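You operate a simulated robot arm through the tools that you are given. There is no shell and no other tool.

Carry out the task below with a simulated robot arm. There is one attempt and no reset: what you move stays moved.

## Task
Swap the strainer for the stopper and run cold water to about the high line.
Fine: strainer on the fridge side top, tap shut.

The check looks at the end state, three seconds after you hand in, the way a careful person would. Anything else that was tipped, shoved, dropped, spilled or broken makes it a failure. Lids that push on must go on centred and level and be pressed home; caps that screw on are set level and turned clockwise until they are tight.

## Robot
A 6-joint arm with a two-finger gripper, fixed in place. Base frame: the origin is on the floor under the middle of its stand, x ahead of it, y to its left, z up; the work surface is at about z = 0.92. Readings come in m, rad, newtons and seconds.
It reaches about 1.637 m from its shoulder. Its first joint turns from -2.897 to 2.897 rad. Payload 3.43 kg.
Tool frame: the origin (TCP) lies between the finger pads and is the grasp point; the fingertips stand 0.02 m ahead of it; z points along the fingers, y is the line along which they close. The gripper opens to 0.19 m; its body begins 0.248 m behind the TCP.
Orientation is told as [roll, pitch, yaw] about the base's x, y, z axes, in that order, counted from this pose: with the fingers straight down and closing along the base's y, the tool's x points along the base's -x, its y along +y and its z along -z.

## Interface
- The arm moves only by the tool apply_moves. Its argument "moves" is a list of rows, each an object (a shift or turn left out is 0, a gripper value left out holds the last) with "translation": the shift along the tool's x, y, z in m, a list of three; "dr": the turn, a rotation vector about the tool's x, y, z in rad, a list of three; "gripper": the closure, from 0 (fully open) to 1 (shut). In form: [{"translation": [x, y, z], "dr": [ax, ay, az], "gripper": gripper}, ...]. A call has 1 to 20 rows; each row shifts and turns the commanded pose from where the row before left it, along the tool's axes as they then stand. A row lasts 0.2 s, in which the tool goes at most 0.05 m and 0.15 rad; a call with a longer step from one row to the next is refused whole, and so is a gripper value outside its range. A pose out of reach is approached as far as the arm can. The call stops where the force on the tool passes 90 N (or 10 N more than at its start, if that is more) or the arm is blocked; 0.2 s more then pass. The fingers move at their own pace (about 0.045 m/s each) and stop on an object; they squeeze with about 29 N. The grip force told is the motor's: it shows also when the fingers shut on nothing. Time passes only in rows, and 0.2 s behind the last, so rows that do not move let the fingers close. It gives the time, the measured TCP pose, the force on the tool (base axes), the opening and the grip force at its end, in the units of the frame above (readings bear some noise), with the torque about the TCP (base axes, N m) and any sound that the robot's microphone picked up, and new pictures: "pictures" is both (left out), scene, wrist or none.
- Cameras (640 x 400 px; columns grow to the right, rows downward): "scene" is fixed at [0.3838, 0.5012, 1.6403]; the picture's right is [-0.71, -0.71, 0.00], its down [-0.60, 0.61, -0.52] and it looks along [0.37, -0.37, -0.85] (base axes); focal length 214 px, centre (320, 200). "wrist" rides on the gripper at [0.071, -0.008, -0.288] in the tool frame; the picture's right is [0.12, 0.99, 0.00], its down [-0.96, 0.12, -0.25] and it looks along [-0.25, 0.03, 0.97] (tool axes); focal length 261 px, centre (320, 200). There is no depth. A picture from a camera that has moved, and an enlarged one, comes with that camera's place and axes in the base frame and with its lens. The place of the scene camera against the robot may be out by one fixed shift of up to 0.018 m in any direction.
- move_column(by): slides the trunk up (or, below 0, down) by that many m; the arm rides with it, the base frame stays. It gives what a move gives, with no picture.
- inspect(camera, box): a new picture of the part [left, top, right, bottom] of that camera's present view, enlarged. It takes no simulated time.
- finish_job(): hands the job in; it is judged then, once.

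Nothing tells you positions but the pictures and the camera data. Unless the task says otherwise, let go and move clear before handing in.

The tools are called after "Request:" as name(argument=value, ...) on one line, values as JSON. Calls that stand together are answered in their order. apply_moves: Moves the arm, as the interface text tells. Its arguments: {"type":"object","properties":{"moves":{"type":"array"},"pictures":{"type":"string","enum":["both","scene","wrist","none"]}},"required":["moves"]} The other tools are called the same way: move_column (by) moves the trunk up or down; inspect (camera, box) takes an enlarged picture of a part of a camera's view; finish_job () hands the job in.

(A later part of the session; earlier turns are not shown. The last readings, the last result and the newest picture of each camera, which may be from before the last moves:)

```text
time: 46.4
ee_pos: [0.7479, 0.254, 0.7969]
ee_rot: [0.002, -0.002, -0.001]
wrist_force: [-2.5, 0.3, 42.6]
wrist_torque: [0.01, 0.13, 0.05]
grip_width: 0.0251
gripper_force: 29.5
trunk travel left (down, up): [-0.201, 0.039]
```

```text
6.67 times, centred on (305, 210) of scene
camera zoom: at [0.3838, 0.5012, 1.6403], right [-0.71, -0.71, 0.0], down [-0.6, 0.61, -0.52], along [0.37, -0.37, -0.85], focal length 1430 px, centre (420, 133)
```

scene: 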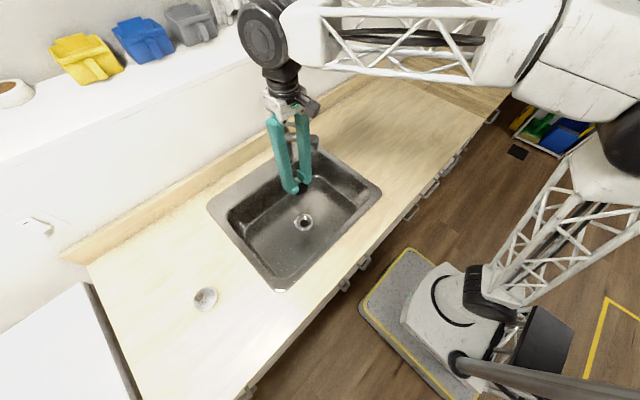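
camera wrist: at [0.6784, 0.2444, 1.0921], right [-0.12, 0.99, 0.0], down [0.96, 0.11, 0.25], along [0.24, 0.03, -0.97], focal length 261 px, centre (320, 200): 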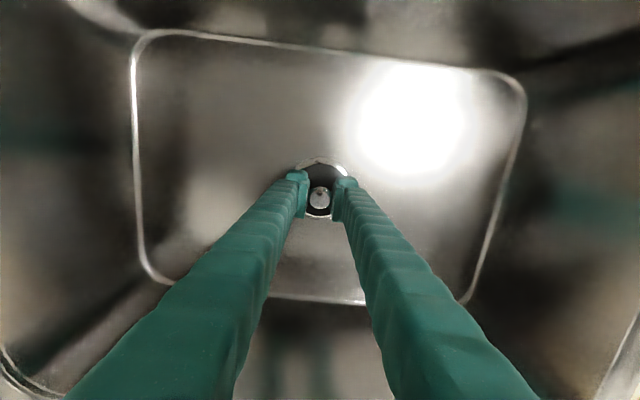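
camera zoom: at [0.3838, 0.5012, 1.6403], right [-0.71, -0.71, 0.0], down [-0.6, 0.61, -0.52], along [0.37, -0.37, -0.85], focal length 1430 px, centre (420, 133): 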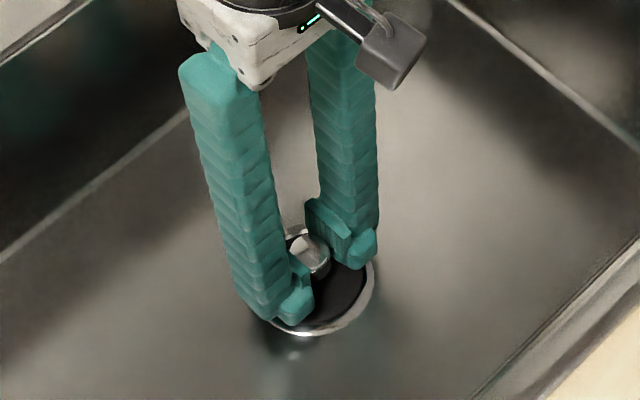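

The stopper is seated: contact at z≈0.797, pressed with about 40 N, and the disc is concentric with the ring. I'll ease off, release and back away.

Request:
apply_moves(moves=[{"translation": [0, 0, -0.0025]}, {}, {"gripper": 0.9}, {"gripper": 0.75}, {"gripper": 0.6}, {}, {}], pictures="wrist")

Request:
inspect(camera="wrist", box=[270, 130, 370, 230])

Request:
inspect(camera="scene", box=[270, 180, 340, 240])

```text
time: 48.0
ee_pos: [0.7468, 0.2551, 0.7974]
ee_rot: [0.003, 0.002, -0.001]
wrist_force: [0.1, 1.1, -0.5]
wrist_torque: [0.0, 0.01, 0.0]
grip_width: 0.0761
gripper_force: 0.2
trunk travel left (down, up): [-0.201, 0.039]
camera wrist: at [0.6776, 0.2444, 1.084], right [-0.12, 0.99, 0.0], down [0.96, 0.11, 0.25], along [0.24, 0.03, -0.97], focal length 261 px, centre (320, 200)
```

wrist: 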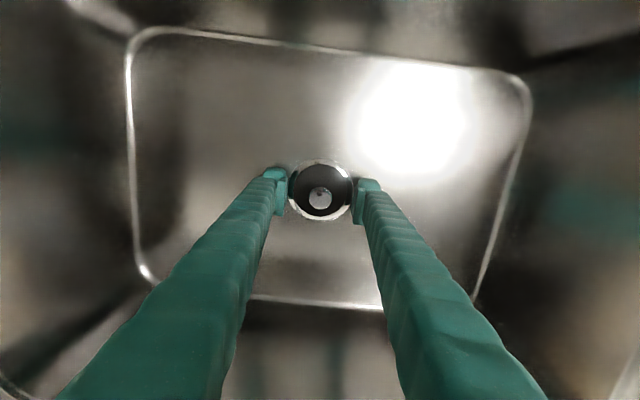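

```text
4.00 times, centred on (320, 180) of wrist
camera zoom: at [0.6776, 0.2444, 1.084], right [-0.12, 0.99, 0.0], down [0.96, 0.11, 0.25], along [0.24, 0.03, -0.97], focal length 1043 px, centre (320, 280)
```

zoom: 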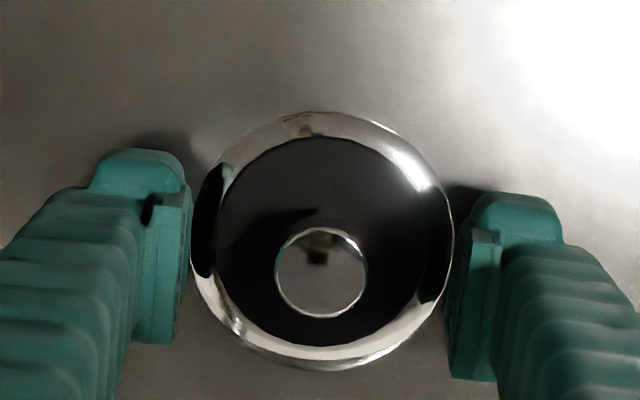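

```text
6.67 times, centred on (305, 210) of scene
camera zoom: at [0.3838, 0.5012, 1.6403], right [-0.71, -0.71, 0.0], down [-0.6, 0.61, -0.52], along [0.37, -0.37, -0.85], focal length 1430 px, centre (420, 133)
```

zoom: 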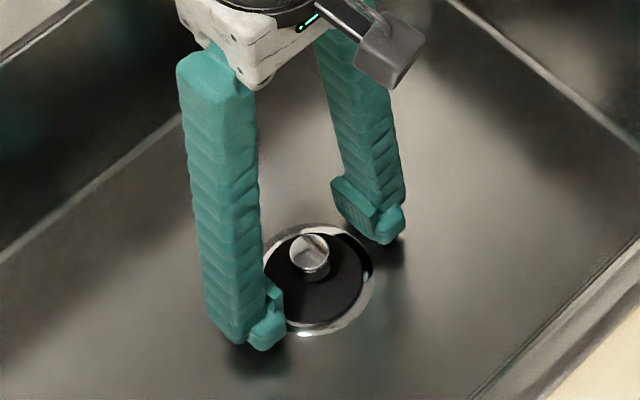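

The stopper is seated, level and concentric. I'll rise clear and look at the tap.

Request:
apply_moves(moves=[{"translation": [0, 0, -0.01]}, {"translation": [0, 0, -0.03]}, {"translation": [0, 0, -0.04]}, {"translation": [0, 0, -0.045]}, {"translation": [0, 0, -0.045]}, {"translation": [0, 0, -0.045]}, {"translation": [0, 0, -0.045]}, {"translation": [0, 0, -0.045]}, {"translation": [0, 0, -0.045], "gripper": 1.0}, {"translation": [0.035, 0, -0.03]}, {"translation": [0.045, 0, 0]}, {"translation": [0.045, 0, 0]}, {}], pictures="both")

Request:
inspect(camera="scene", box=[270, 180, 340, 240])

Request:
inspect(camera="scene", box=[260, 110, 340, 180])

Request:
inspect(camera="wrist", box=[190, 180, 310, 300])

```text
time: 50.8
ee_pos: [0.6214, 0.2539, 1.1779]
ee_rot: [0.002, 0.001, -0.001]
wrist_force: [0.5, 0.5, 0.3]
wrist_torque: [0.04, -0.07, -0.01]
grip_width: 0.0002
gripper_force: 27.1
trunk travel left (down, up): [-0.201, 0.039]
camera wrist: at [0.5514, 0.2438, 1.4654], right [-0.12, 0.99, 0.0], down [0.96, 0.11, 0.25], along [0.24, 0.03, -0.97], focal length 261 px, centre (320, 200)
```

scene: 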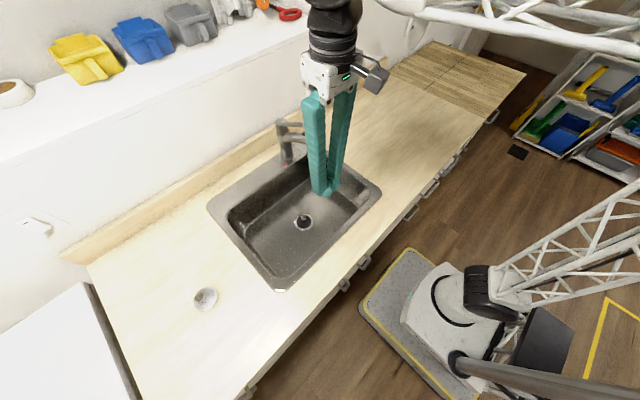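
wrist: 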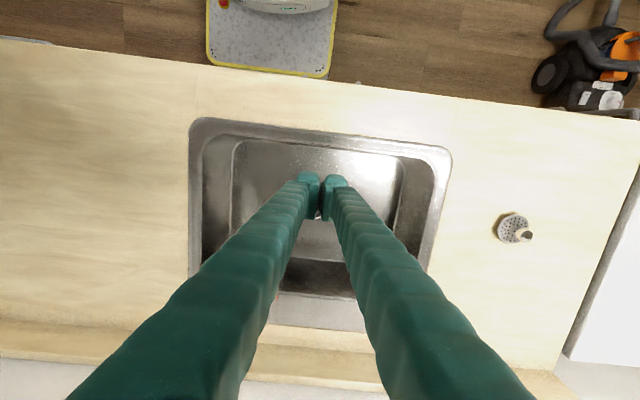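

```text
6.67 times, centred on (305, 210) of scene
camera zoom: at [0.3838, 0.5012, 1.6403], right [-0.71, -0.71, 0.0], down [-0.6, 0.61, -0.52], along [0.37, -0.37, -0.85], focal length 1430 px, centre (420, 133)
```

zoom: 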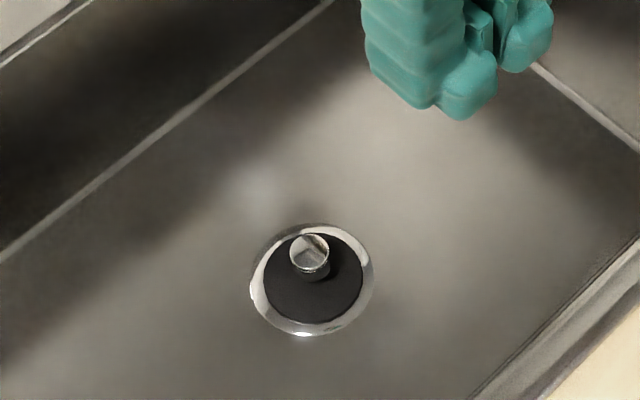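

```text
5.71 times, centred on (300, 145) of scene
camera zoom: at [0.3838, 0.5012, 1.6403], right [-0.71, -0.71, 0.0], down [-0.6, 0.61, -0.52], along [0.37, -0.37, -0.85], focal length 1226 px, centre (434, 514)
```

zoom: 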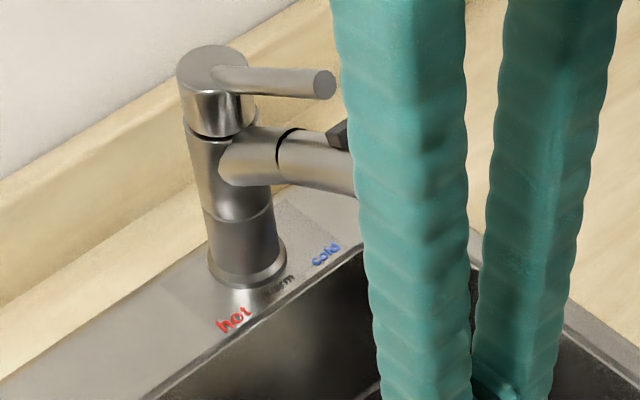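

```text
3.33 times, centred on (250, 240) of wrist
camera zoom: at [0.5514, 0.2438, 1.4654], right [-0.12, 0.99, 0.0], down [0.96, 0.11, 0.25], along [0.24, 0.03, -0.97], focal length 869 px, centre (553, 67)
```

zoom: 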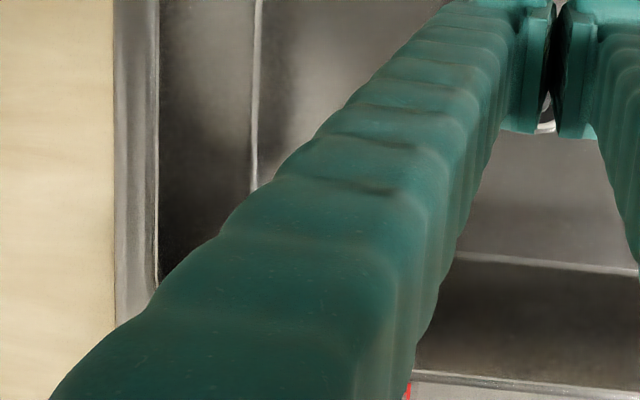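

The stopper sits cleanly in the drain ring. Next I need precise tap geometry, so I'll open the fingers wide and view the tap between them from the front.

Request:
apply_moves(moves=[{"translation": [-0.01, -0.0285, -0.0235], "gripper": 0}, {"translation": [-0.01, -0.0285, -0.0235]}, {"translation": [-0.01, -0.0285, -0.0235]}, {"translation": [-0.01, -0.0285, -0.0235]}, {"dr": [0, -0.1, 0]}, {"dr": [0, -0.1, 0]}, {"dr": [0, -0.1, 0]}, {}, {}], pictures="wrist")

Request:
inspect(camera="wrist", box=[260, 180, 380, 300])

```text
time: 52.8
ee_pos: [0.6634, 0.1417, 1.2712]
ee_rot: [0.002, -0.299, -0.001]
wrist_force: [0.3, -0.9, -0.1]
wrist_torque: [0.04, 0.02, 0.01]
grip_width: 0.1781
gripper_force: 0.0
trunk travel left (down, up): [-0.201, 0.039]
camera wrist: at [0.5114, 0.1302, 1.5246], right [-0.11, 0.99, -0.03], down [0.85, 0.11, 0.52], along [0.52, 0.03, -0.85], focal length 261 px, centre (320, 200)
```

wrist: 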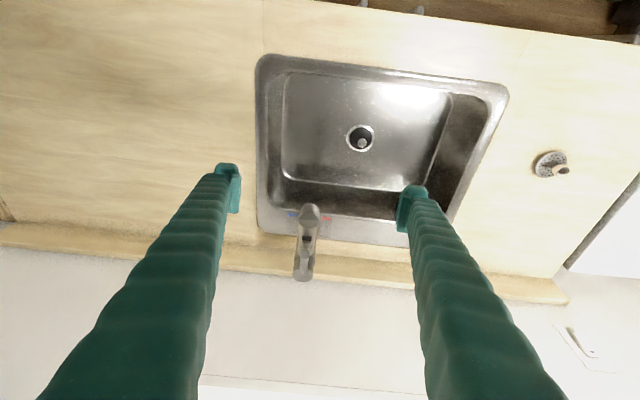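

```text
3.33 times, centred on (320, 240) of wrist
camera zoom: at [0.5114, 0.1302, 1.5246], right [-0.11, 0.99, -0.03], down [0.85, 0.11, 0.52], along [0.52, 0.03, -0.85], focal length 869 px, centre (320, 67)
```

zoom: 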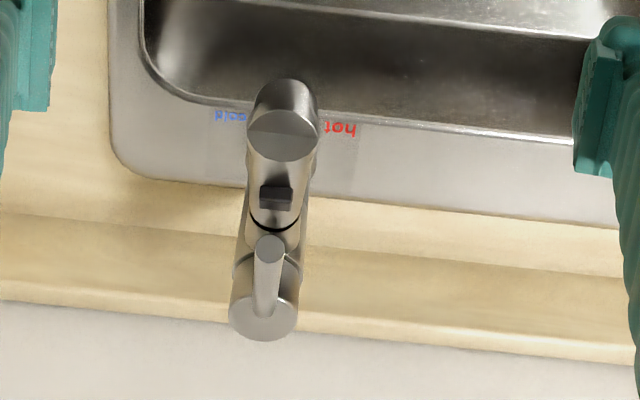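

Triangulating from several views, the tap axis is at about (0.978, 0.128). The lever rises about 30° toward the front and ends near (0.86, 0.129, 1.158), above the sloped spout. I'll level the tool and move above the lever with the fingers partly closed.

Request:
apply_moves(moves=[{"dr": [0, 0.1, 0], "gripper": 0.68}, {"dr": [0, 0.1, 0]}, {"dr": [0, 0.1, 0]}, {"translation": [-0.0443, -0.0027, -0.0058]}, {"translation": [-0.0443, -0.0027, -0.0058]}, {"translation": [-0.0443, -0.0027, -0.0058]}, {"translation": [-0.0443, -0.0027, -0.0058]}, {"translation": [-0.0443, -0.0027, -0.0058]}, {}, {}], pictures="both")

Request:
inspect(camera="wrist", box=[260, 120, 380, 240])

Request:
inspect(camera="scene", box=[240, 40, 360, 180])

```text
time: 55.0
ee_pos: [0.8722, 0.1224, 1.2773]
ee_rot: [0.004, -0.009, -0.003]
wrist_force: [0.5, 0.1, 0.0]
wrist_torque: [-0.01, 0.01, 0.01]
grip_width: 0.0607
gripper_force: 0.0
out of reach, approached as far as the arm can: row 8
trunk travel left (down, up): [-0.201, 0.039]
camera wrist: at [0.799, 0.1126, 1.564], right [-0.12, 0.99, 0.0], down [0.96, 0.11, 0.26], along [0.25, 0.03, -0.97], focal length 261 px, centre (320, 200)
```

scene: 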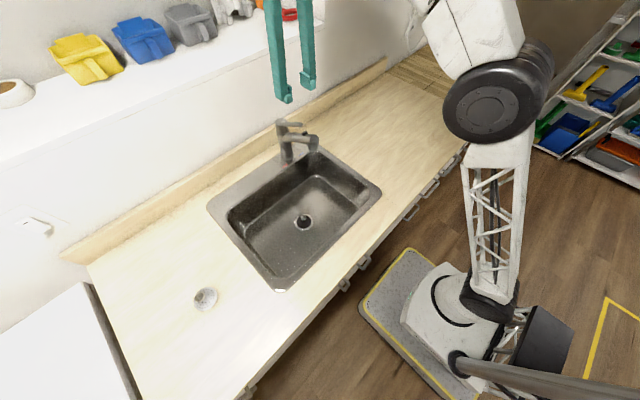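
wrist: 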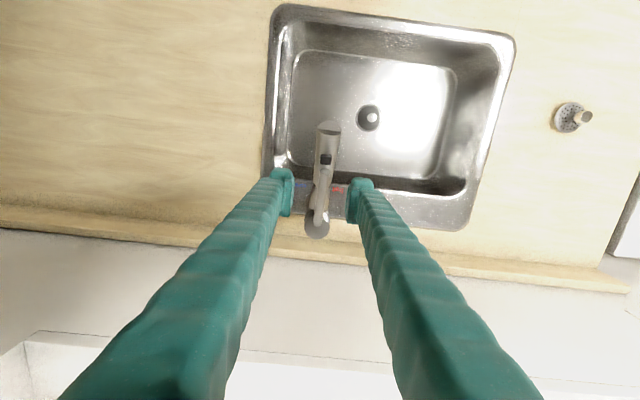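

```text
3.33 times, centred on (320, 180) of wrist
camera zoom: at [0.799, 0.1126, 1.564], right [-0.12, 0.99, 0.0], down [0.96, 0.11, 0.26], along [0.25, 0.03, -0.97], focal length 869 px, centre (320, 267)
```

zoom: 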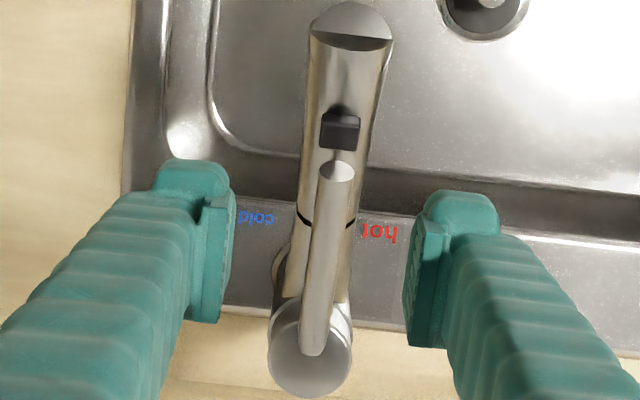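

```text
2.86 times, centred on (300, 110) of scene
camera zoom: at [0.3838, 0.5012, 1.6403], right [-0.71, -0.71, 0.0], down [-0.6, 0.61, -0.52], along [0.37, -0.37, -0.85], focal length 613 px, centre (377, 457)
```

zoom: 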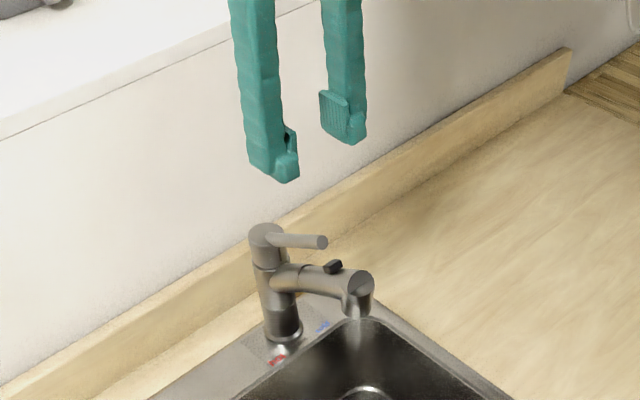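

The lever position is confirmed: end (0.860, 0.129, 1.158), base (0.965, 0.130, 1.10). The arm reached its limit a bit high, so I'll descend here, centre on the lever and then go slightly further in.

Request:
apply_moves(moves=[{"dr": [0, 0.009, 0]}, {"translation": [0, 0.0035, 0.03]}, {"translation": [0, 0.0031, 0.03]}, {"translation": [0, 0, 0.02]}, {"translation": [-0.006, 0, 0]}, {"translation": [-0.006, 0, 0]}, {}], pictures="both")

Request:
inspect(camera="wrist", box=[260, 120, 380, 240])

Request:
inspect(camera="scene", box=[240, 80, 360, 180])

```text
time: 56.6
ee_pos: [0.8799, 0.1293, 1.1922]
ee_rot: [0.0, 0.01, -0.002]
wrist_force: [-0.1, -0.2, 0.3]
wrist_torque: [-0.01, 0.01, 0.03]
grip_width: 0.0607
gripper_force: 0.0
out of reach, approached as far as the arm can: row 1
trunk travel left (down, up): [-0.201, 0.039]
camera wrist: at [0.8128, 0.1198, 1.4808], right [-0.12, 0.99, 0.0], down [0.96, 0.11, 0.24], along [0.24, 0.03, -0.97], focal length 261 px, centre (320, 200)
```

scene: 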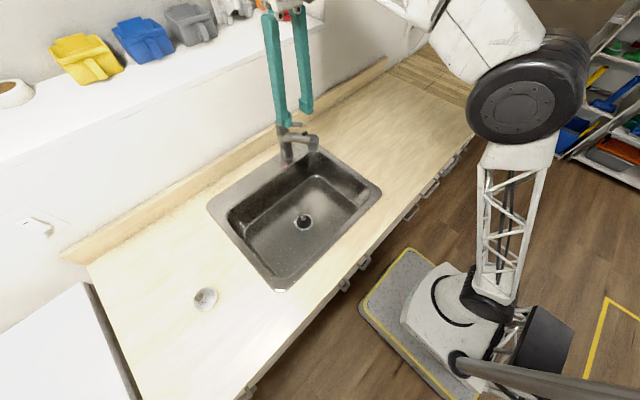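
wrist: 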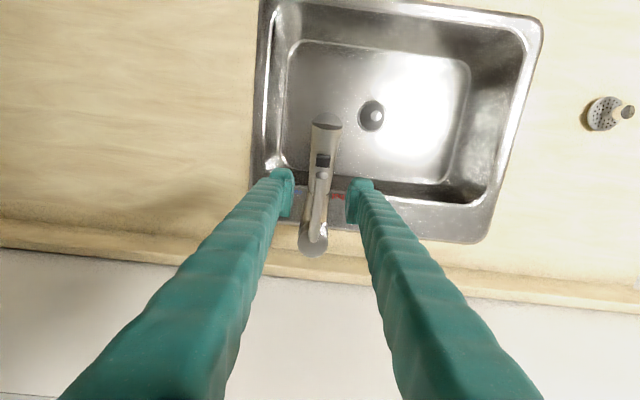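

```text
3.33 times, centred on (320, 180) of wrist
camera zoom: at [0.8128, 0.1198, 1.4808], right [-0.12, 0.99, 0.0], down [0.96, 0.11, 0.24], along [0.24, 0.03, -0.97], focal length 869 px, centre (320, 267)
```

zoom: 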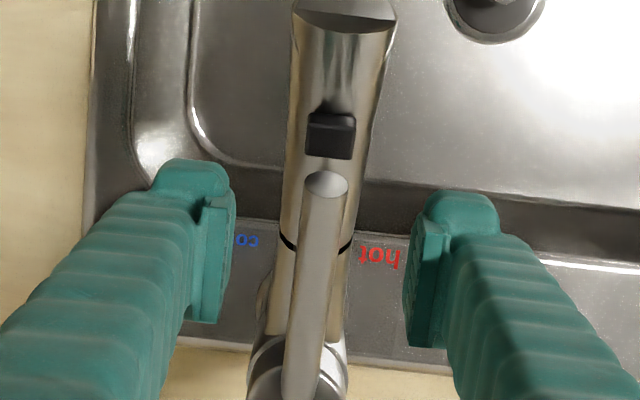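

```text
4.00 times, centred on (300, 130) of scene
camera zoom: at [0.3838, 0.5012, 1.6403], right [-0.71, -0.71, 0.0], down [-0.6, 0.61, -0.52], along [0.37, -0.37, -0.85], focal length 858 px, centre (400, 480)
```

zoom: 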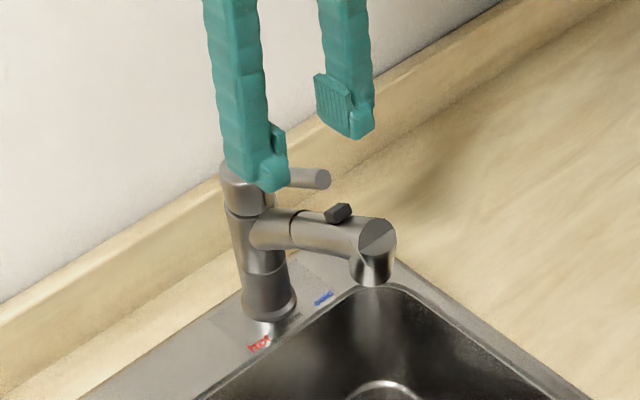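

The lever is centred between the fingers. I'll descend so the pads straddle the rod, then close gently.

Request:
apply_moves(moves=[{"dr": [0, -0.01, 0]}, {"translation": [-0.003, 0, 0.015]}, {"translation": [0, 0, 0.015]}, {"translation": [0, 0, 0.01]}, {}], pictures="wrist")

Request:
inspect(camera="wrist", box=[260, 120, 380, 240])

Request:
inspect(camera="scene", box=[250, 90, 350, 170])

```text
time: 57.8
ee_pos: [0.8826, 0.1306, 1.1521]
ee_rot: [0.002, 0.002, -0.001]
wrist_force: [-0.9, 0.2, 0.4]
wrist_torque: [0.0, 0.02, 0.03]
grip_width: 0.0608
gripper_force: 0.0
trunk travel left (down, up): [-0.201, 0.039]
camera wrist: at [0.8123, 0.1197, 1.4399], right [-0.12, 0.99, 0.0], down [0.96, 0.11, 0.25], along [0.24, 0.03, -0.97], focal length 261 px, centre (320, 200)
```

wrist: 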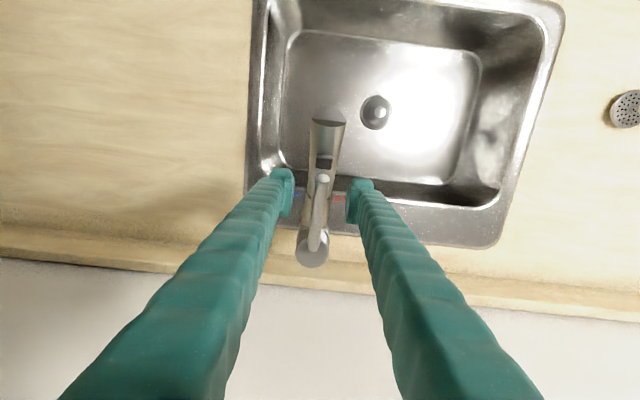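

```text
3.33 times, centred on (320, 180) of wrist
camera zoom: at [0.8123, 0.1197, 1.4399], right [-0.12, 0.99, 0.0], down [0.96, 0.11, 0.25], along [0.24, 0.03, -0.97], focal length 869 px, centre (320, 267)
```

zoom: 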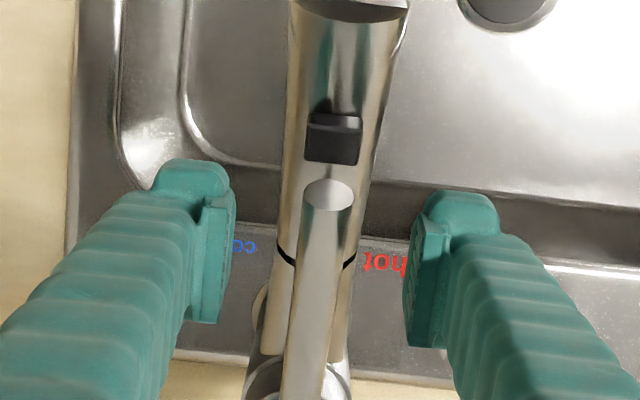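

```text
5.00 times, centred on (300, 130) of scene
camera zoom: at [0.3838, 0.5012, 1.6403], right [-0.71, -0.71, 0.0], down [-0.6, 0.61, -0.52], along [0.37, -0.37, -0.85], focal length 1072 px, centre (420, 550)
```

zoom: 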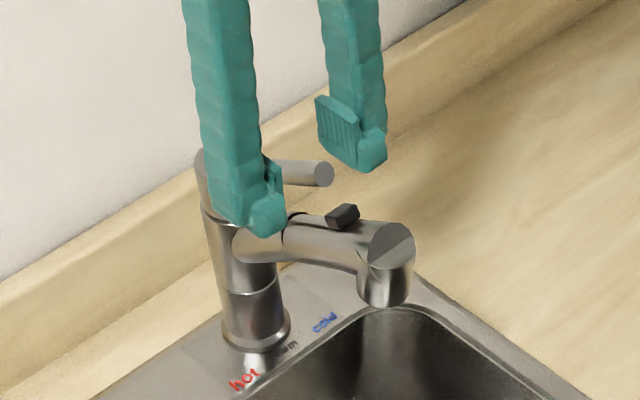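

Request:
apply_moves(moves=[{"gripper": 0.85}, {"gripper": 1.0}, {}, {}, {}], pictures="wrist")

Request:
inspect(camera="wrist", box=[260, 120, 380, 240])

Request:
inspect(camera="scene", box=[250, 90, 350, 170])

```text
time: 59.0
ee_pos: [0.8828, 0.1304, 1.1521]
ee_rot: [0.002, 0.002, -0.001]
wrist_force: [-0.2, -0.4, -0.7]
wrist_torque: [0.01, 0.04, 0.0]
grip_width: 0.0159
gripper_force: 45.3
trunk travel left (down, up): [-0.201, 0.039]
camera wrist: at [0.8124, 0.1198, 1.4399], right [-0.12, 0.99, 0.0], down [0.96, 0.11, 0.25], along [0.24, 0.03, -0.97], focal length 261 px, centre (320, 200)
```

wrist: 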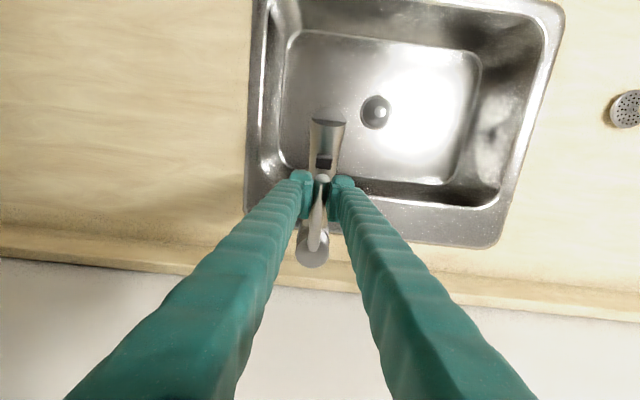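

```text
3.33 times, centred on (320, 180) of wrist
camera zoom: at [0.8124, 0.1198, 1.4399], right [-0.12, 0.99, 0.0], down [0.96, 0.11, 0.25], along [0.24, 0.03, -0.97], focal length 869 px, centre (320, 267)
```

zoom: 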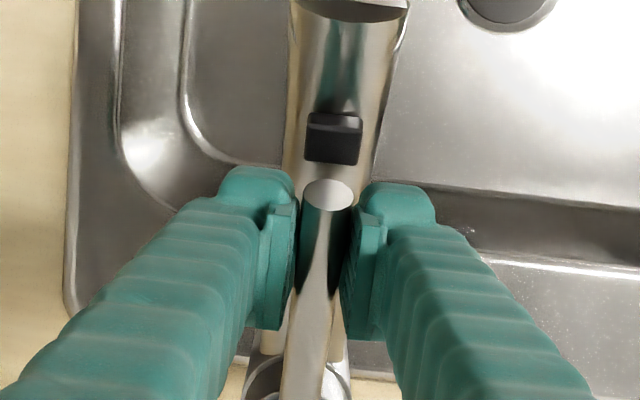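

```text
5.00 times, centred on (300, 130) of scene
camera zoom: at [0.3838, 0.5012, 1.6403], right [-0.71, -0.71, 0.0], down [-0.6, 0.61, -0.52], along [0.37, -0.37, -0.85], focal length 1072 px, centre (420, 550)
```

zoom: 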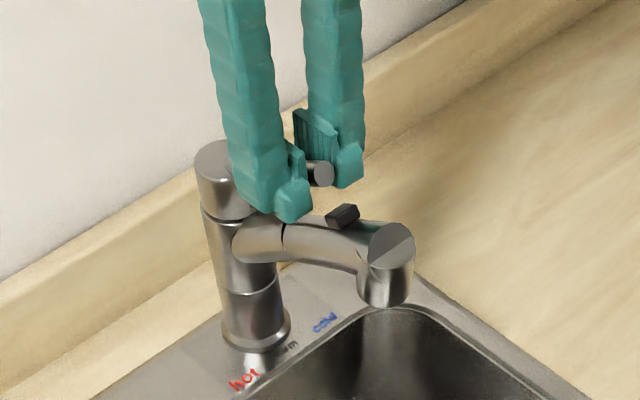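

The lever rod is gripped (16 mm). Now I'll swing it gently toward cold (−y), following the arc about the tap axis, and watch the forces.

Request:
apply_moves(moves=[{"translation": [-0.0003, -0.0046, 0], "dr": [0, 0, -0.05]}, {"translation": [-0.0003, -0.0046, 0], "dr": [0, 0, -0.05]}, {}], pictures="wrist")

Request:
inspect(camera="wrist", box=[260, 120, 380, 280])

```text
time: 59.8
ee_pos: [0.8826, 0.1205, 1.1526]
ee_rot: [0.002, 0.002, 0.1]
wrist_force: [-4.6, -0.8, -0.7]
wrist_torque: [-0.02, 0.25, 0.03]
grip_width: 0.0156
gripper_force: 44.5
trunk travel left (down, up): [-0.201, 0.039]
camera wrist: at [0.8141, 0.1039, 1.44], right [-0.22, 0.98, 0.0], down [0.95, 0.21, 0.25], along [0.24, 0.06, -0.97], focal length 261 px, centre (320, 200)
```

wrist: 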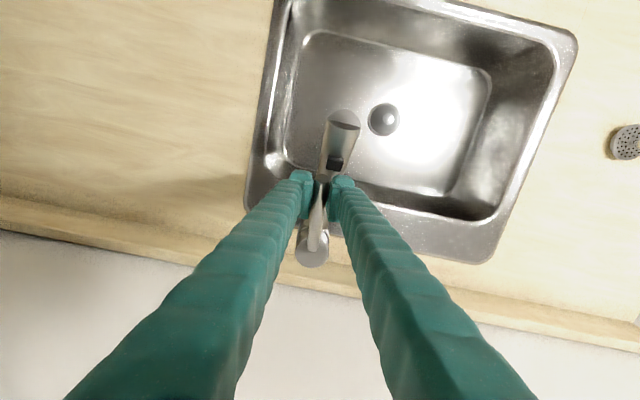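

```text
2.50 times, centred on (320, 200) of wrist
camera zoom: at [0.8141, 0.1039, 1.44], right [-0.22, 0.98, 0.0], down [0.95, 0.21, 0.25], along [0.24, 0.06, -0.97], focal length 652 px, centre (320, 200)
```

zoom: 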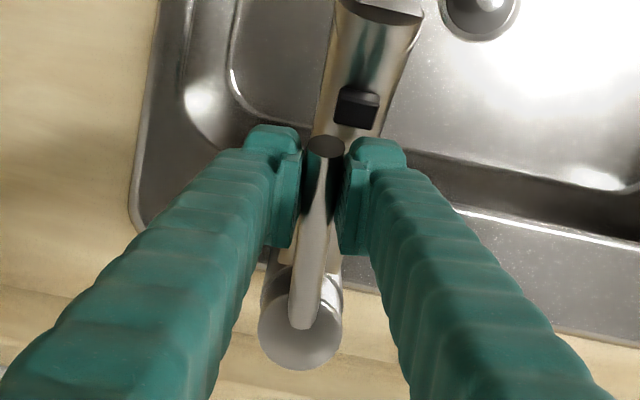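

The lever swings freely. Continuing toward cold.

Request:
apply_moves(moves=[{"translation": [-0.0005, -0.0092, 0], "dr": [0, 0, -0.1]}, {"translation": [-0.0005, -0.0092, 0], "dr": [0, 0, -0.1]}, {"translation": [-0.0005, -0.0092, 0], "dr": [0, 0, -0.1]}, {}], pictures="wrist")

Request:
inspect(camera="wrist", box=[260, 120, 380, 280])

Request:
inspect(camera="scene", box=[250, 90, 350, 170])

```text
time: 60.8
ee_pos: [0.8897, 0.0946, 1.153]
ee_rot: [0.002, 0.001, 0.4]
wrist_force: [-6.2, -0.9, -5.3]
wrist_torque: [-0.32, 0.67, 0.06]
grip_width: 0.0157
gripper_force: 44.4
trunk travel left (down, up): [-0.201, 0.039]
camera wrist: at [0.8287, 0.057, 1.4401], right [-0.5, 0.87, 0.0], down [0.84, 0.48, 0.25], along [0.21, 0.12, -0.97], focal length 261 px, centre (320, 200)
```

wrist: 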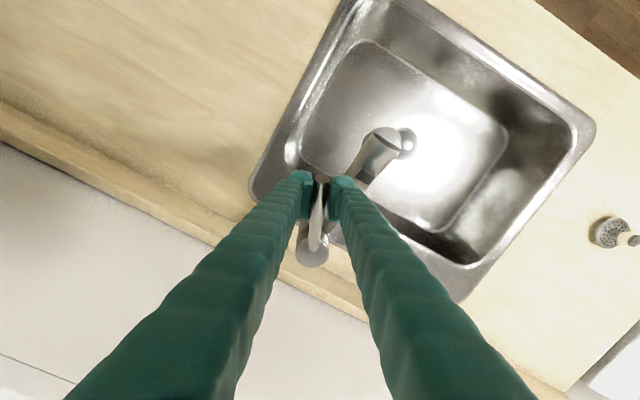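

```text
2.50 times, centred on (320, 200) of wrist
camera zoom: at [0.8287, 0.057, 1.4401], right [-0.5, 0.87, 0.0], down [0.84, 0.48, 0.25], along [0.21, 0.12, -0.97], focal length 652 px, centre (320, 200)
```

zoom: 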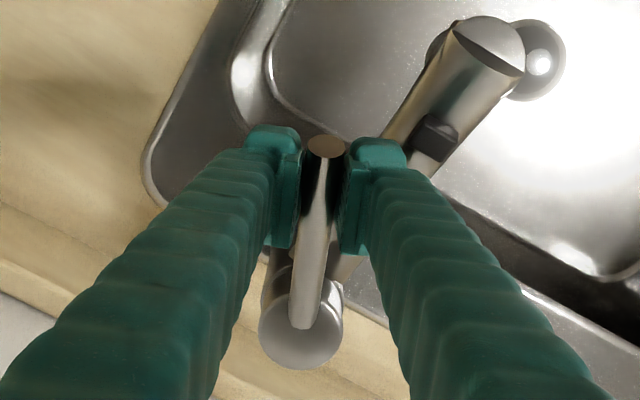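

```text
5.00 times, centred on (300, 130) of scene
camera zoom: at [0.3838, 0.5012, 1.6403], right [-0.71, -0.71, 0.0], down [-0.6, 0.61, -0.52], along [0.37, -0.37, -0.85], focal length 1072 px, centre (420, 550)
```

zoom: 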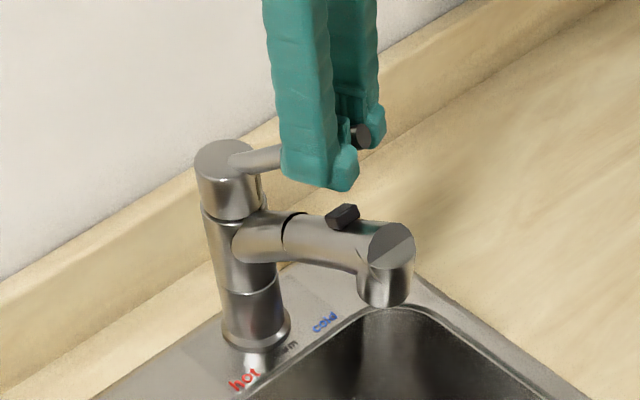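

Request:
apply_moves(moves=[{"translation": [-0.0005, -0.0092, 0], "dr": [0, 0, -0.1]}, {"translation": [-0.0005, -0.0092, 0], "dr": [0, 0, -0.1]}, {}], pictures="none")

Request:
apply_moves(moves=[{"translation": [-0.0005, -0.0092, 0], "dr": [0, 0, -0.1]}, {}], pictures="wrist")

Request:
inspect(camera="wrist", box=[260, 120, 380, 280])

Request:
inspect(camera="scene", box=[250, 90, 350, 170])

```text
time: 61.6
ee_pos: [0.8998, 0.0768, 1.153]
ee_rot: [0.001, -0.001, 0.599]
wrist_force: [-6.7, -4.3, -0.9]
wrist_torque: [-0.26, 0.4, 0.05]
grip_width: 0.0155
gripper_force: 45.5
trunk travel left (down, up): [-0.201, 0.039]
```

```text
time: 62.2
ee_pos: [0.9054, 0.0709, 1.1535]
ee_rot: [0.002, 0.001, 0.7]
wrist_force: [-9.7, -4.5, -4.9]
wrist_torque: [-0.53, 0.67, -0.01]
grip_width: 0.0161
gripper_force: 45.3
trunk travel left (down, up): [-0.201, 0.039]
camera wrist: at [0.8564, 0.0172, 1.4403], right [-0.73, 0.68, 0.0], down [0.66, 0.71, 0.25], along [0.17, 0.18, -0.97], focal length 261 px, centre (320, 200)
```

wrist: 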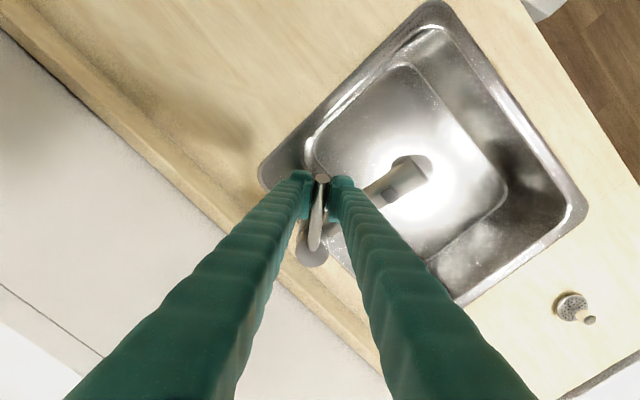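

```text
2.50 times, centred on (320, 200) of wrist
camera zoom: at [0.8564, 0.0172, 1.4403], right [-0.73, 0.68, 0.0], down [0.66, 0.71, 0.25], along [0.17, 0.18, -0.97], focal length 652 px, centre (320, 200)
```

zoom: 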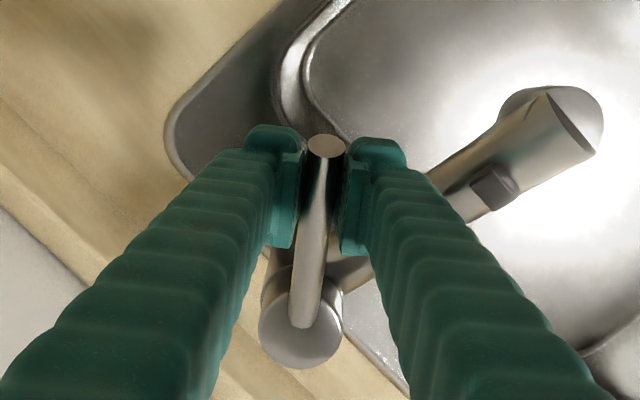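

```text
5.00 times, centred on (300, 130) of scene
camera zoom: at [0.3838, 0.5012, 1.6403], right [-0.71, -0.71, 0.0], down [-0.6, 0.61, -0.52], along [0.37, -0.37, -0.85], focal length 1072 px, centre (420, 550)
```

zoom: 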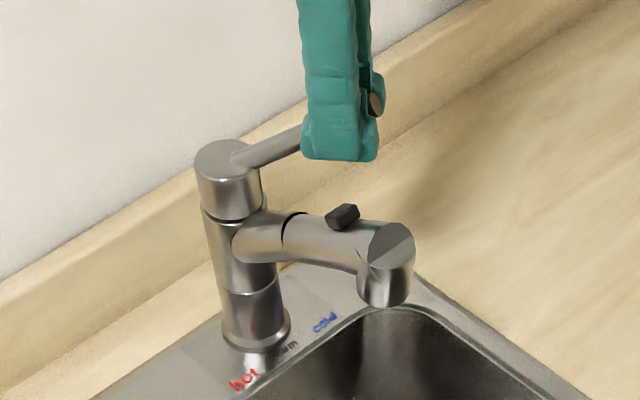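

Request:
apply_moves(moves=[{"translation": [0.0, -0.0092, 0], "dr": [0, 0, -0.1]}, {}], pictures="none")

Request:
apply_moves(moves=[{"translation": [0.0, -0.0092, 0], "dr": [0, 0, -0.1]}, {}], pictures="wrist")

Request:
inspect(camera="wrist", box=[260, 120, 380, 280])

Request:
inspect(camera="scene", box=[250, 90, 350, 170])

```text
time: 62.8
ee_pos: [0.9071, 0.0694, 1.1546]
ee_rot: [0.006, 0.0, 0.803]
wrist_force: [-54.0, 45.6, -5.8]
wrist_torque: [-0.55, 0.78, -0.84]
grip_width: 0.0163
gripper_force: 44.8
trunk travel left (down, up): [-0.201, 0.039]
```

```text
time: 63.1
ee_pos: [0.9054, 0.0722, 1.1548]
ee_rot: [0.016, -0.003, 0.844]
wrist_force: [-37.5, 59.3, -0.2]
wrist_torque: [-2.43, -2.28, -0.68]
grip_width: 0.0183
gripper_force: 45.2
trunk travel left (down, up): [-0.201, 0.039]
stopped in row 1: the force on the tool passed its limit at 95 N (the readings are from after the stop); the commanded pose is now the measured one
camera wrist: at [0.8694, 0.0088, 1.4415], right [-0.82, 0.57, 0.02], down [0.56, 0.79, 0.25], along [0.13, 0.21, -0.97], focal length 261 px, centre (320, 200)
```

wrist: 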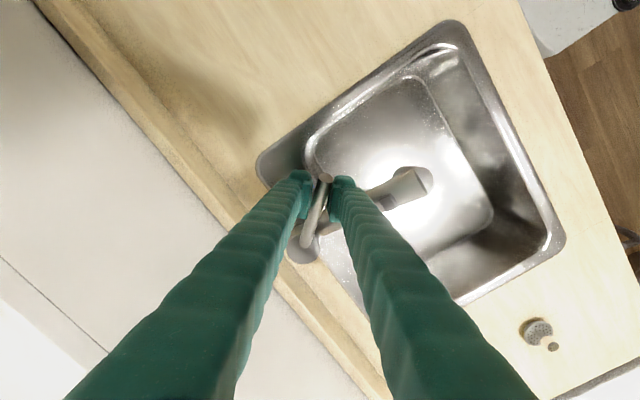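

```text
2.50 times, centred on (320, 200) of wrist
camera zoom: at [0.8694, 0.0088, 1.4415], right [-0.82, 0.57, 0.02], down [0.56, 0.79, 0.25], along [0.13, 0.21, -0.97], focal length 652 px, centre (320, 200)
```

zoom: 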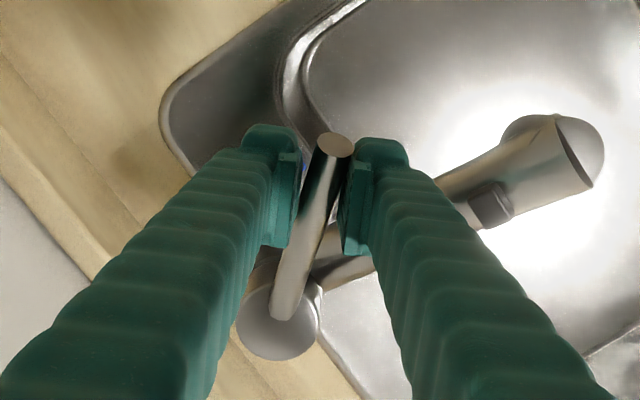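

```text
5.00 times, centred on (300, 130) of scene
camera zoom: at [0.3838, 0.5012, 1.6403], right [-0.71, -0.71, 0.0], down [-0.6, 0.61, -0.52], along [0.37, -0.37, -0.85], focal length 1072 px, centre (420, 550)
```

zoom: 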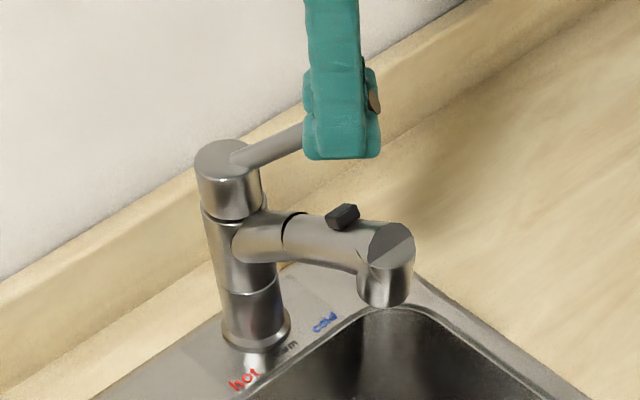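

That's the cold end stop, at about 0.70 rad. I'll relax the tool's yaw back in line with the lever to take the load off.

Request:
apply_moves(moves=[{"dr": [0, 0, 0.07]}, {"dr": [-0.012, 0.006, 0.07]}, {}], pictures="wrist")

Request:
inspect(camera="wrist", box=[260, 120, 380, 280])

```text
time: 63.4
ee_pos: [0.9056, 0.0697, 1.1536]
ee_rot: [0.027, -0.003, 0.836]
wrist_force: [-40.5, 92.7, -10.2]
wrist_torque: [2.09, -0.61, -2.57]
grip_width: 0.0184
gripper_force: 43.7
trunk travel left (down, up): [-0.201, 0.039]
stopped in row 1: the force on the tool passed its limit at 94 N (the readings are from after the stop); the commanded pose is now the measured one
camera wrist: at [0.8694, 0.0056, 1.44], right [-0.82, 0.58, 0.03], down [0.56, 0.79, 0.25], along [0.13, 0.22, -0.97], focal length 261 px, centre (320, 200)
```

wrist: 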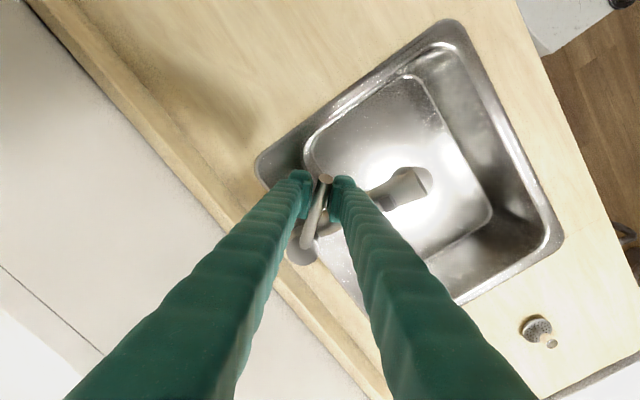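

```text
2.50 times, centred on (320, 200) of wrist
camera zoom: at [0.8694, 0.0056, 1.44], right [-0.82, 0.58, 0.03], down [0.56, 0.79, 0.25], along [0.13, 0.22, -0.97], focal length 652 px, centre (320, 200)
```

zoom: 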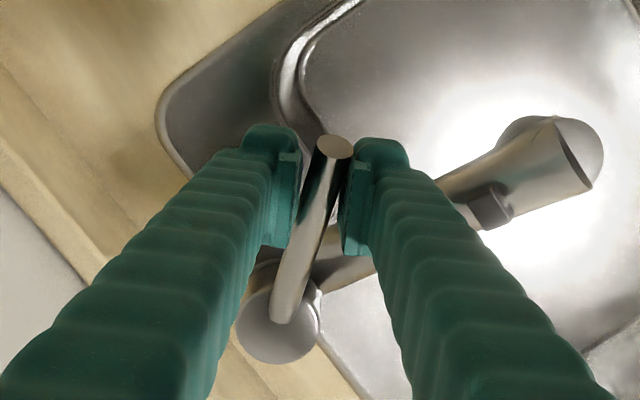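

Request:
apply_moves(moves=[{"translation": [0, 0.002, 0]}, {}], pictures="none")

```text
time: 64.0
ee_pos: [0.9056, 0.0713, 1.1546]
ee_rot: [0.021, 0.0, 0.832]
wrist_force: [-39.3, 88.7, -20.5]
wrist_torque: [1.19, 0.32, -2.33]
grip_width: 0.0181
gripper_force: 45.4
trunk travel left (down, up): [-0.201, 0.039]
```

Request:
apply_moves(moves=[{"translation": [0, 0.003, 0], "dr": [0, 0, 0.02]}, {}], pictures="none")

```text
time: 64.6
ee_pos: [0.9029, 0.0693, 1.1545]
ee_rot: [0.022, -0.005, 0.812]
wrist_force: [-26.2, 70.8, -8.5]
wrist_torque: [-2.16, -1.95, -0.88]
grip_width: 0.0178
gripper_force: 45.6
trunk travel left (down, up): [-0.201, 0.039]
```

Request:
apply_moves(moves=[{"translation": [0, 0.002, 0], "dr": [0, 0, 0.03]}, {"translation": [0, 0.001, 0], "dr": [0, 0, 0.03]}, {}], pictures="none")

```text
time: 64.9
ee_pos: [0.8998, 0.0488, 1.1559]
ee_rot: [0.041, -0.016, 0.79]
wrist_force: [-46.6, 94.6, -13.6]
wrist_torque: [0.72, 0.1, -1.16]
grip_width: 0.0436
gripper_force: 45.4
trunk travel left (down, up): [-0.201, 0.039]
stopped in row 1: the force on the tool passed its limit at 101 N (the readings are from after the stop); the commanded pose is now the measured one
```

Something is pushing unexpectedly; I need to look before moving on.

Request:
inspect(camera="wrist", box=[220, 100, 420, 300])

Request:
inspect(camera="scene", box=[240, 60, 360, 170])

Request:
inspect(camera="scene", box=[0, 0, 639, 399])

```text
2.00 times, centred on (320, 200) of wrist
camera zoom: at [0.8618, -0.0206, 1.4414], right [-0.79, 0.61, 0.04], down [0.6, 0.75, 0.27], along [0.14, 0.23, -0.96], focal length 521 px, centre (320, 200)
```

zoom: 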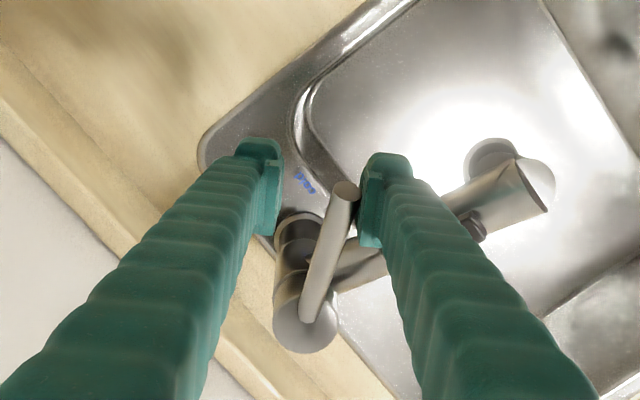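

```text
3.64 times, centred on (300, 115) of scene
camera zoom: at [0.3838, 0.5012, 1.6403], right [-0.71, -0.71, 0.0], down [-0.6, 0.61, -0.52], along [0.37, -0.37, -0.85], focal length 780 px, centre (393, 509)
```

zoom: 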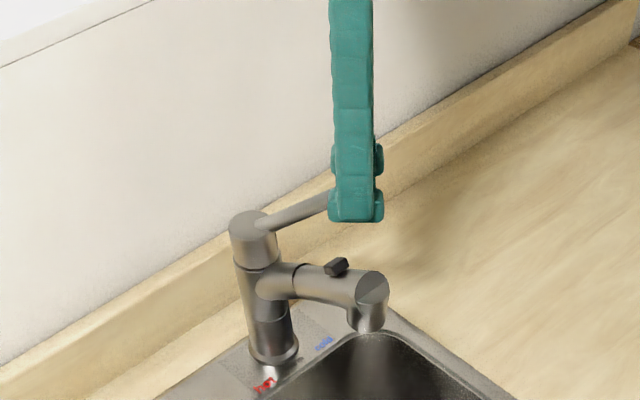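

```text
1.00 times, centred on (320, 200) of scene (not enlarged: the box is as wide or as high as the picture)
camera zoom: at [0.3838, 0.5012, 1.6403], right [-0.71, -0.71, 0.0], down [-0.6, 0.61, -0.52], along [0.37, -0.37, -0.85], focal length 215 px, centre (320, 200)
```

zoom: 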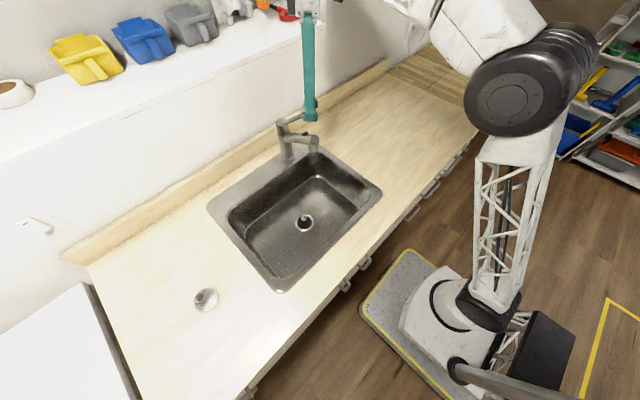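

Request:
apply_moves(moves=[{}], pictures="wrist")

Request:
inspect(camera="wrist", box=[220, 100, 420, 300])

```text
time: 65.3
ee_pos: [0.903, 0.041, 1.1554]
ee_rot: [0.038, -0.025, 0.789]
wrist_force: [-43.6, 97.0, -7.6]
wrist_torque: [0.72, 0.26, -1.15]
grip_width: 0.0566
gripper_force: 45.2
trunk travel left (down, up): [-0.201, 0.039]
camera wrist: at [0.8622, -0.0288, 1.4412], right [-0.79, 0.61, 0.04], down [0.6, 0.75, 0.27], along [0.14, 0.24, -0.96], focal length 261 px, centre (320, 200)
```

wrist: 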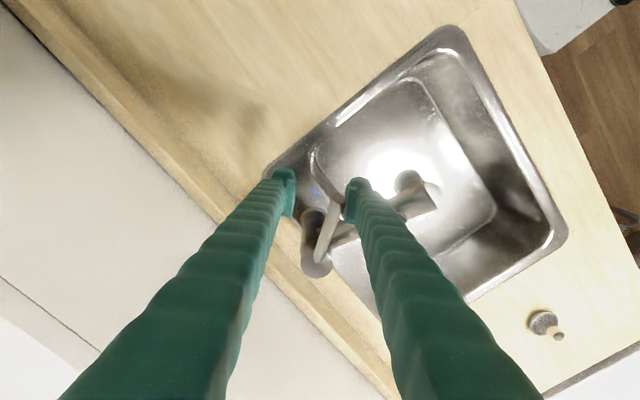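

```text
2.00 times, centred on (320, 200) of wrist
camera zoom: at [0.8622, -0.0288, 1.4412], right [-0.79, 0.61, 0.04], down [0.6, 0.75, 0.27], along [0.14, 0.24, -0.96], focal length 521 px, centre (320, 200)
```

zoom: 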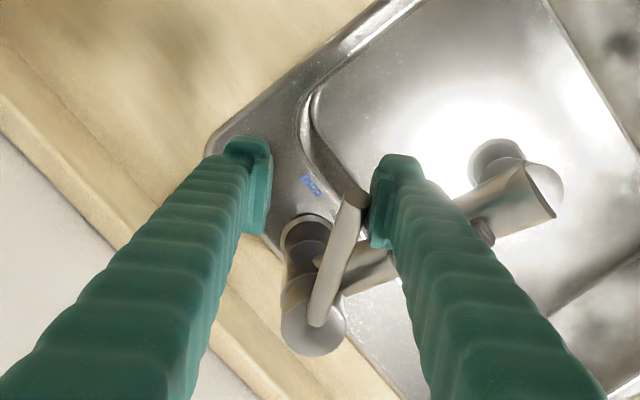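

The arm is holding a pushed-in load against the lever's stop. I'll open the fingers to release that load and let the arm settle.

Request:
apply_moves(moves=[{"gripper": 0.4}, {}, {}, {}], pictures="wrist")

Request:
inspect(camera="wrist", box=[220, 100, 420, 300])

```text
time: 66.3
ee_pos: [0.9068, 0.0119, 1.1536]
ee_rot: [0.042, -0.026, 0.775]
wrist_force: [0.1, -1.9, 1.7]
wrist_torque: [0.51, -0.05, -0.01]
grip_width: 0.1141
gripper_force: 0.0
trunk travel left (down, up): [-0.201, 0.039]
camera wrist: at [0.8647, -0.0572, 1.4387], right [-0.78, 0.62, 0.04], down [0.61, 0.74, 0.28], along [0.14, 0.24, -0.96], focal length 261 px, centre (320, 200)
```

wrist: 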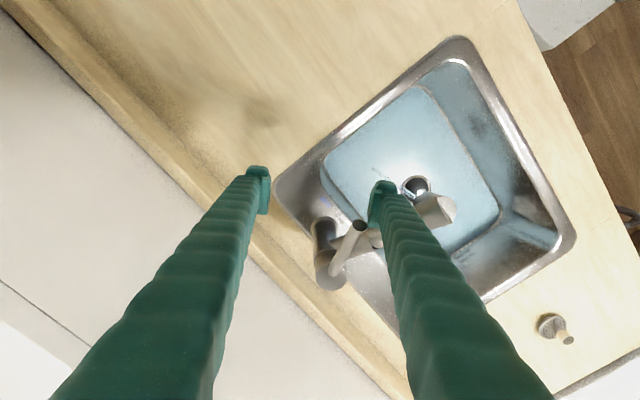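

```text
2.00 times, centred on (320, 200) of wrist
camera zoom: at [0.8647, -0.0572, 1.4387], right [-0.78, 0.62, 0.04], down [0.61, 0.74, 0.28], along [0.14, 0.24, -0.96], focal length 521 px, centre (320, 200)
```

zoom: 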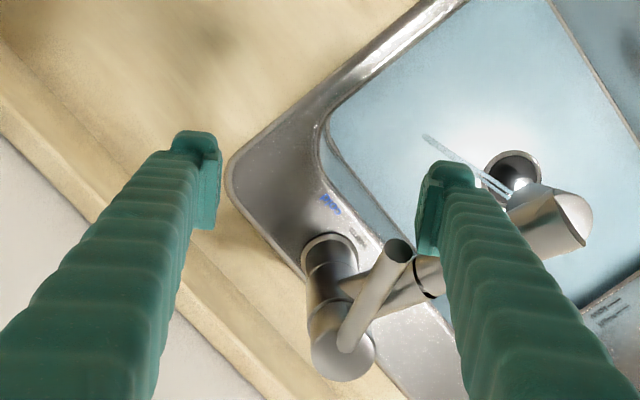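

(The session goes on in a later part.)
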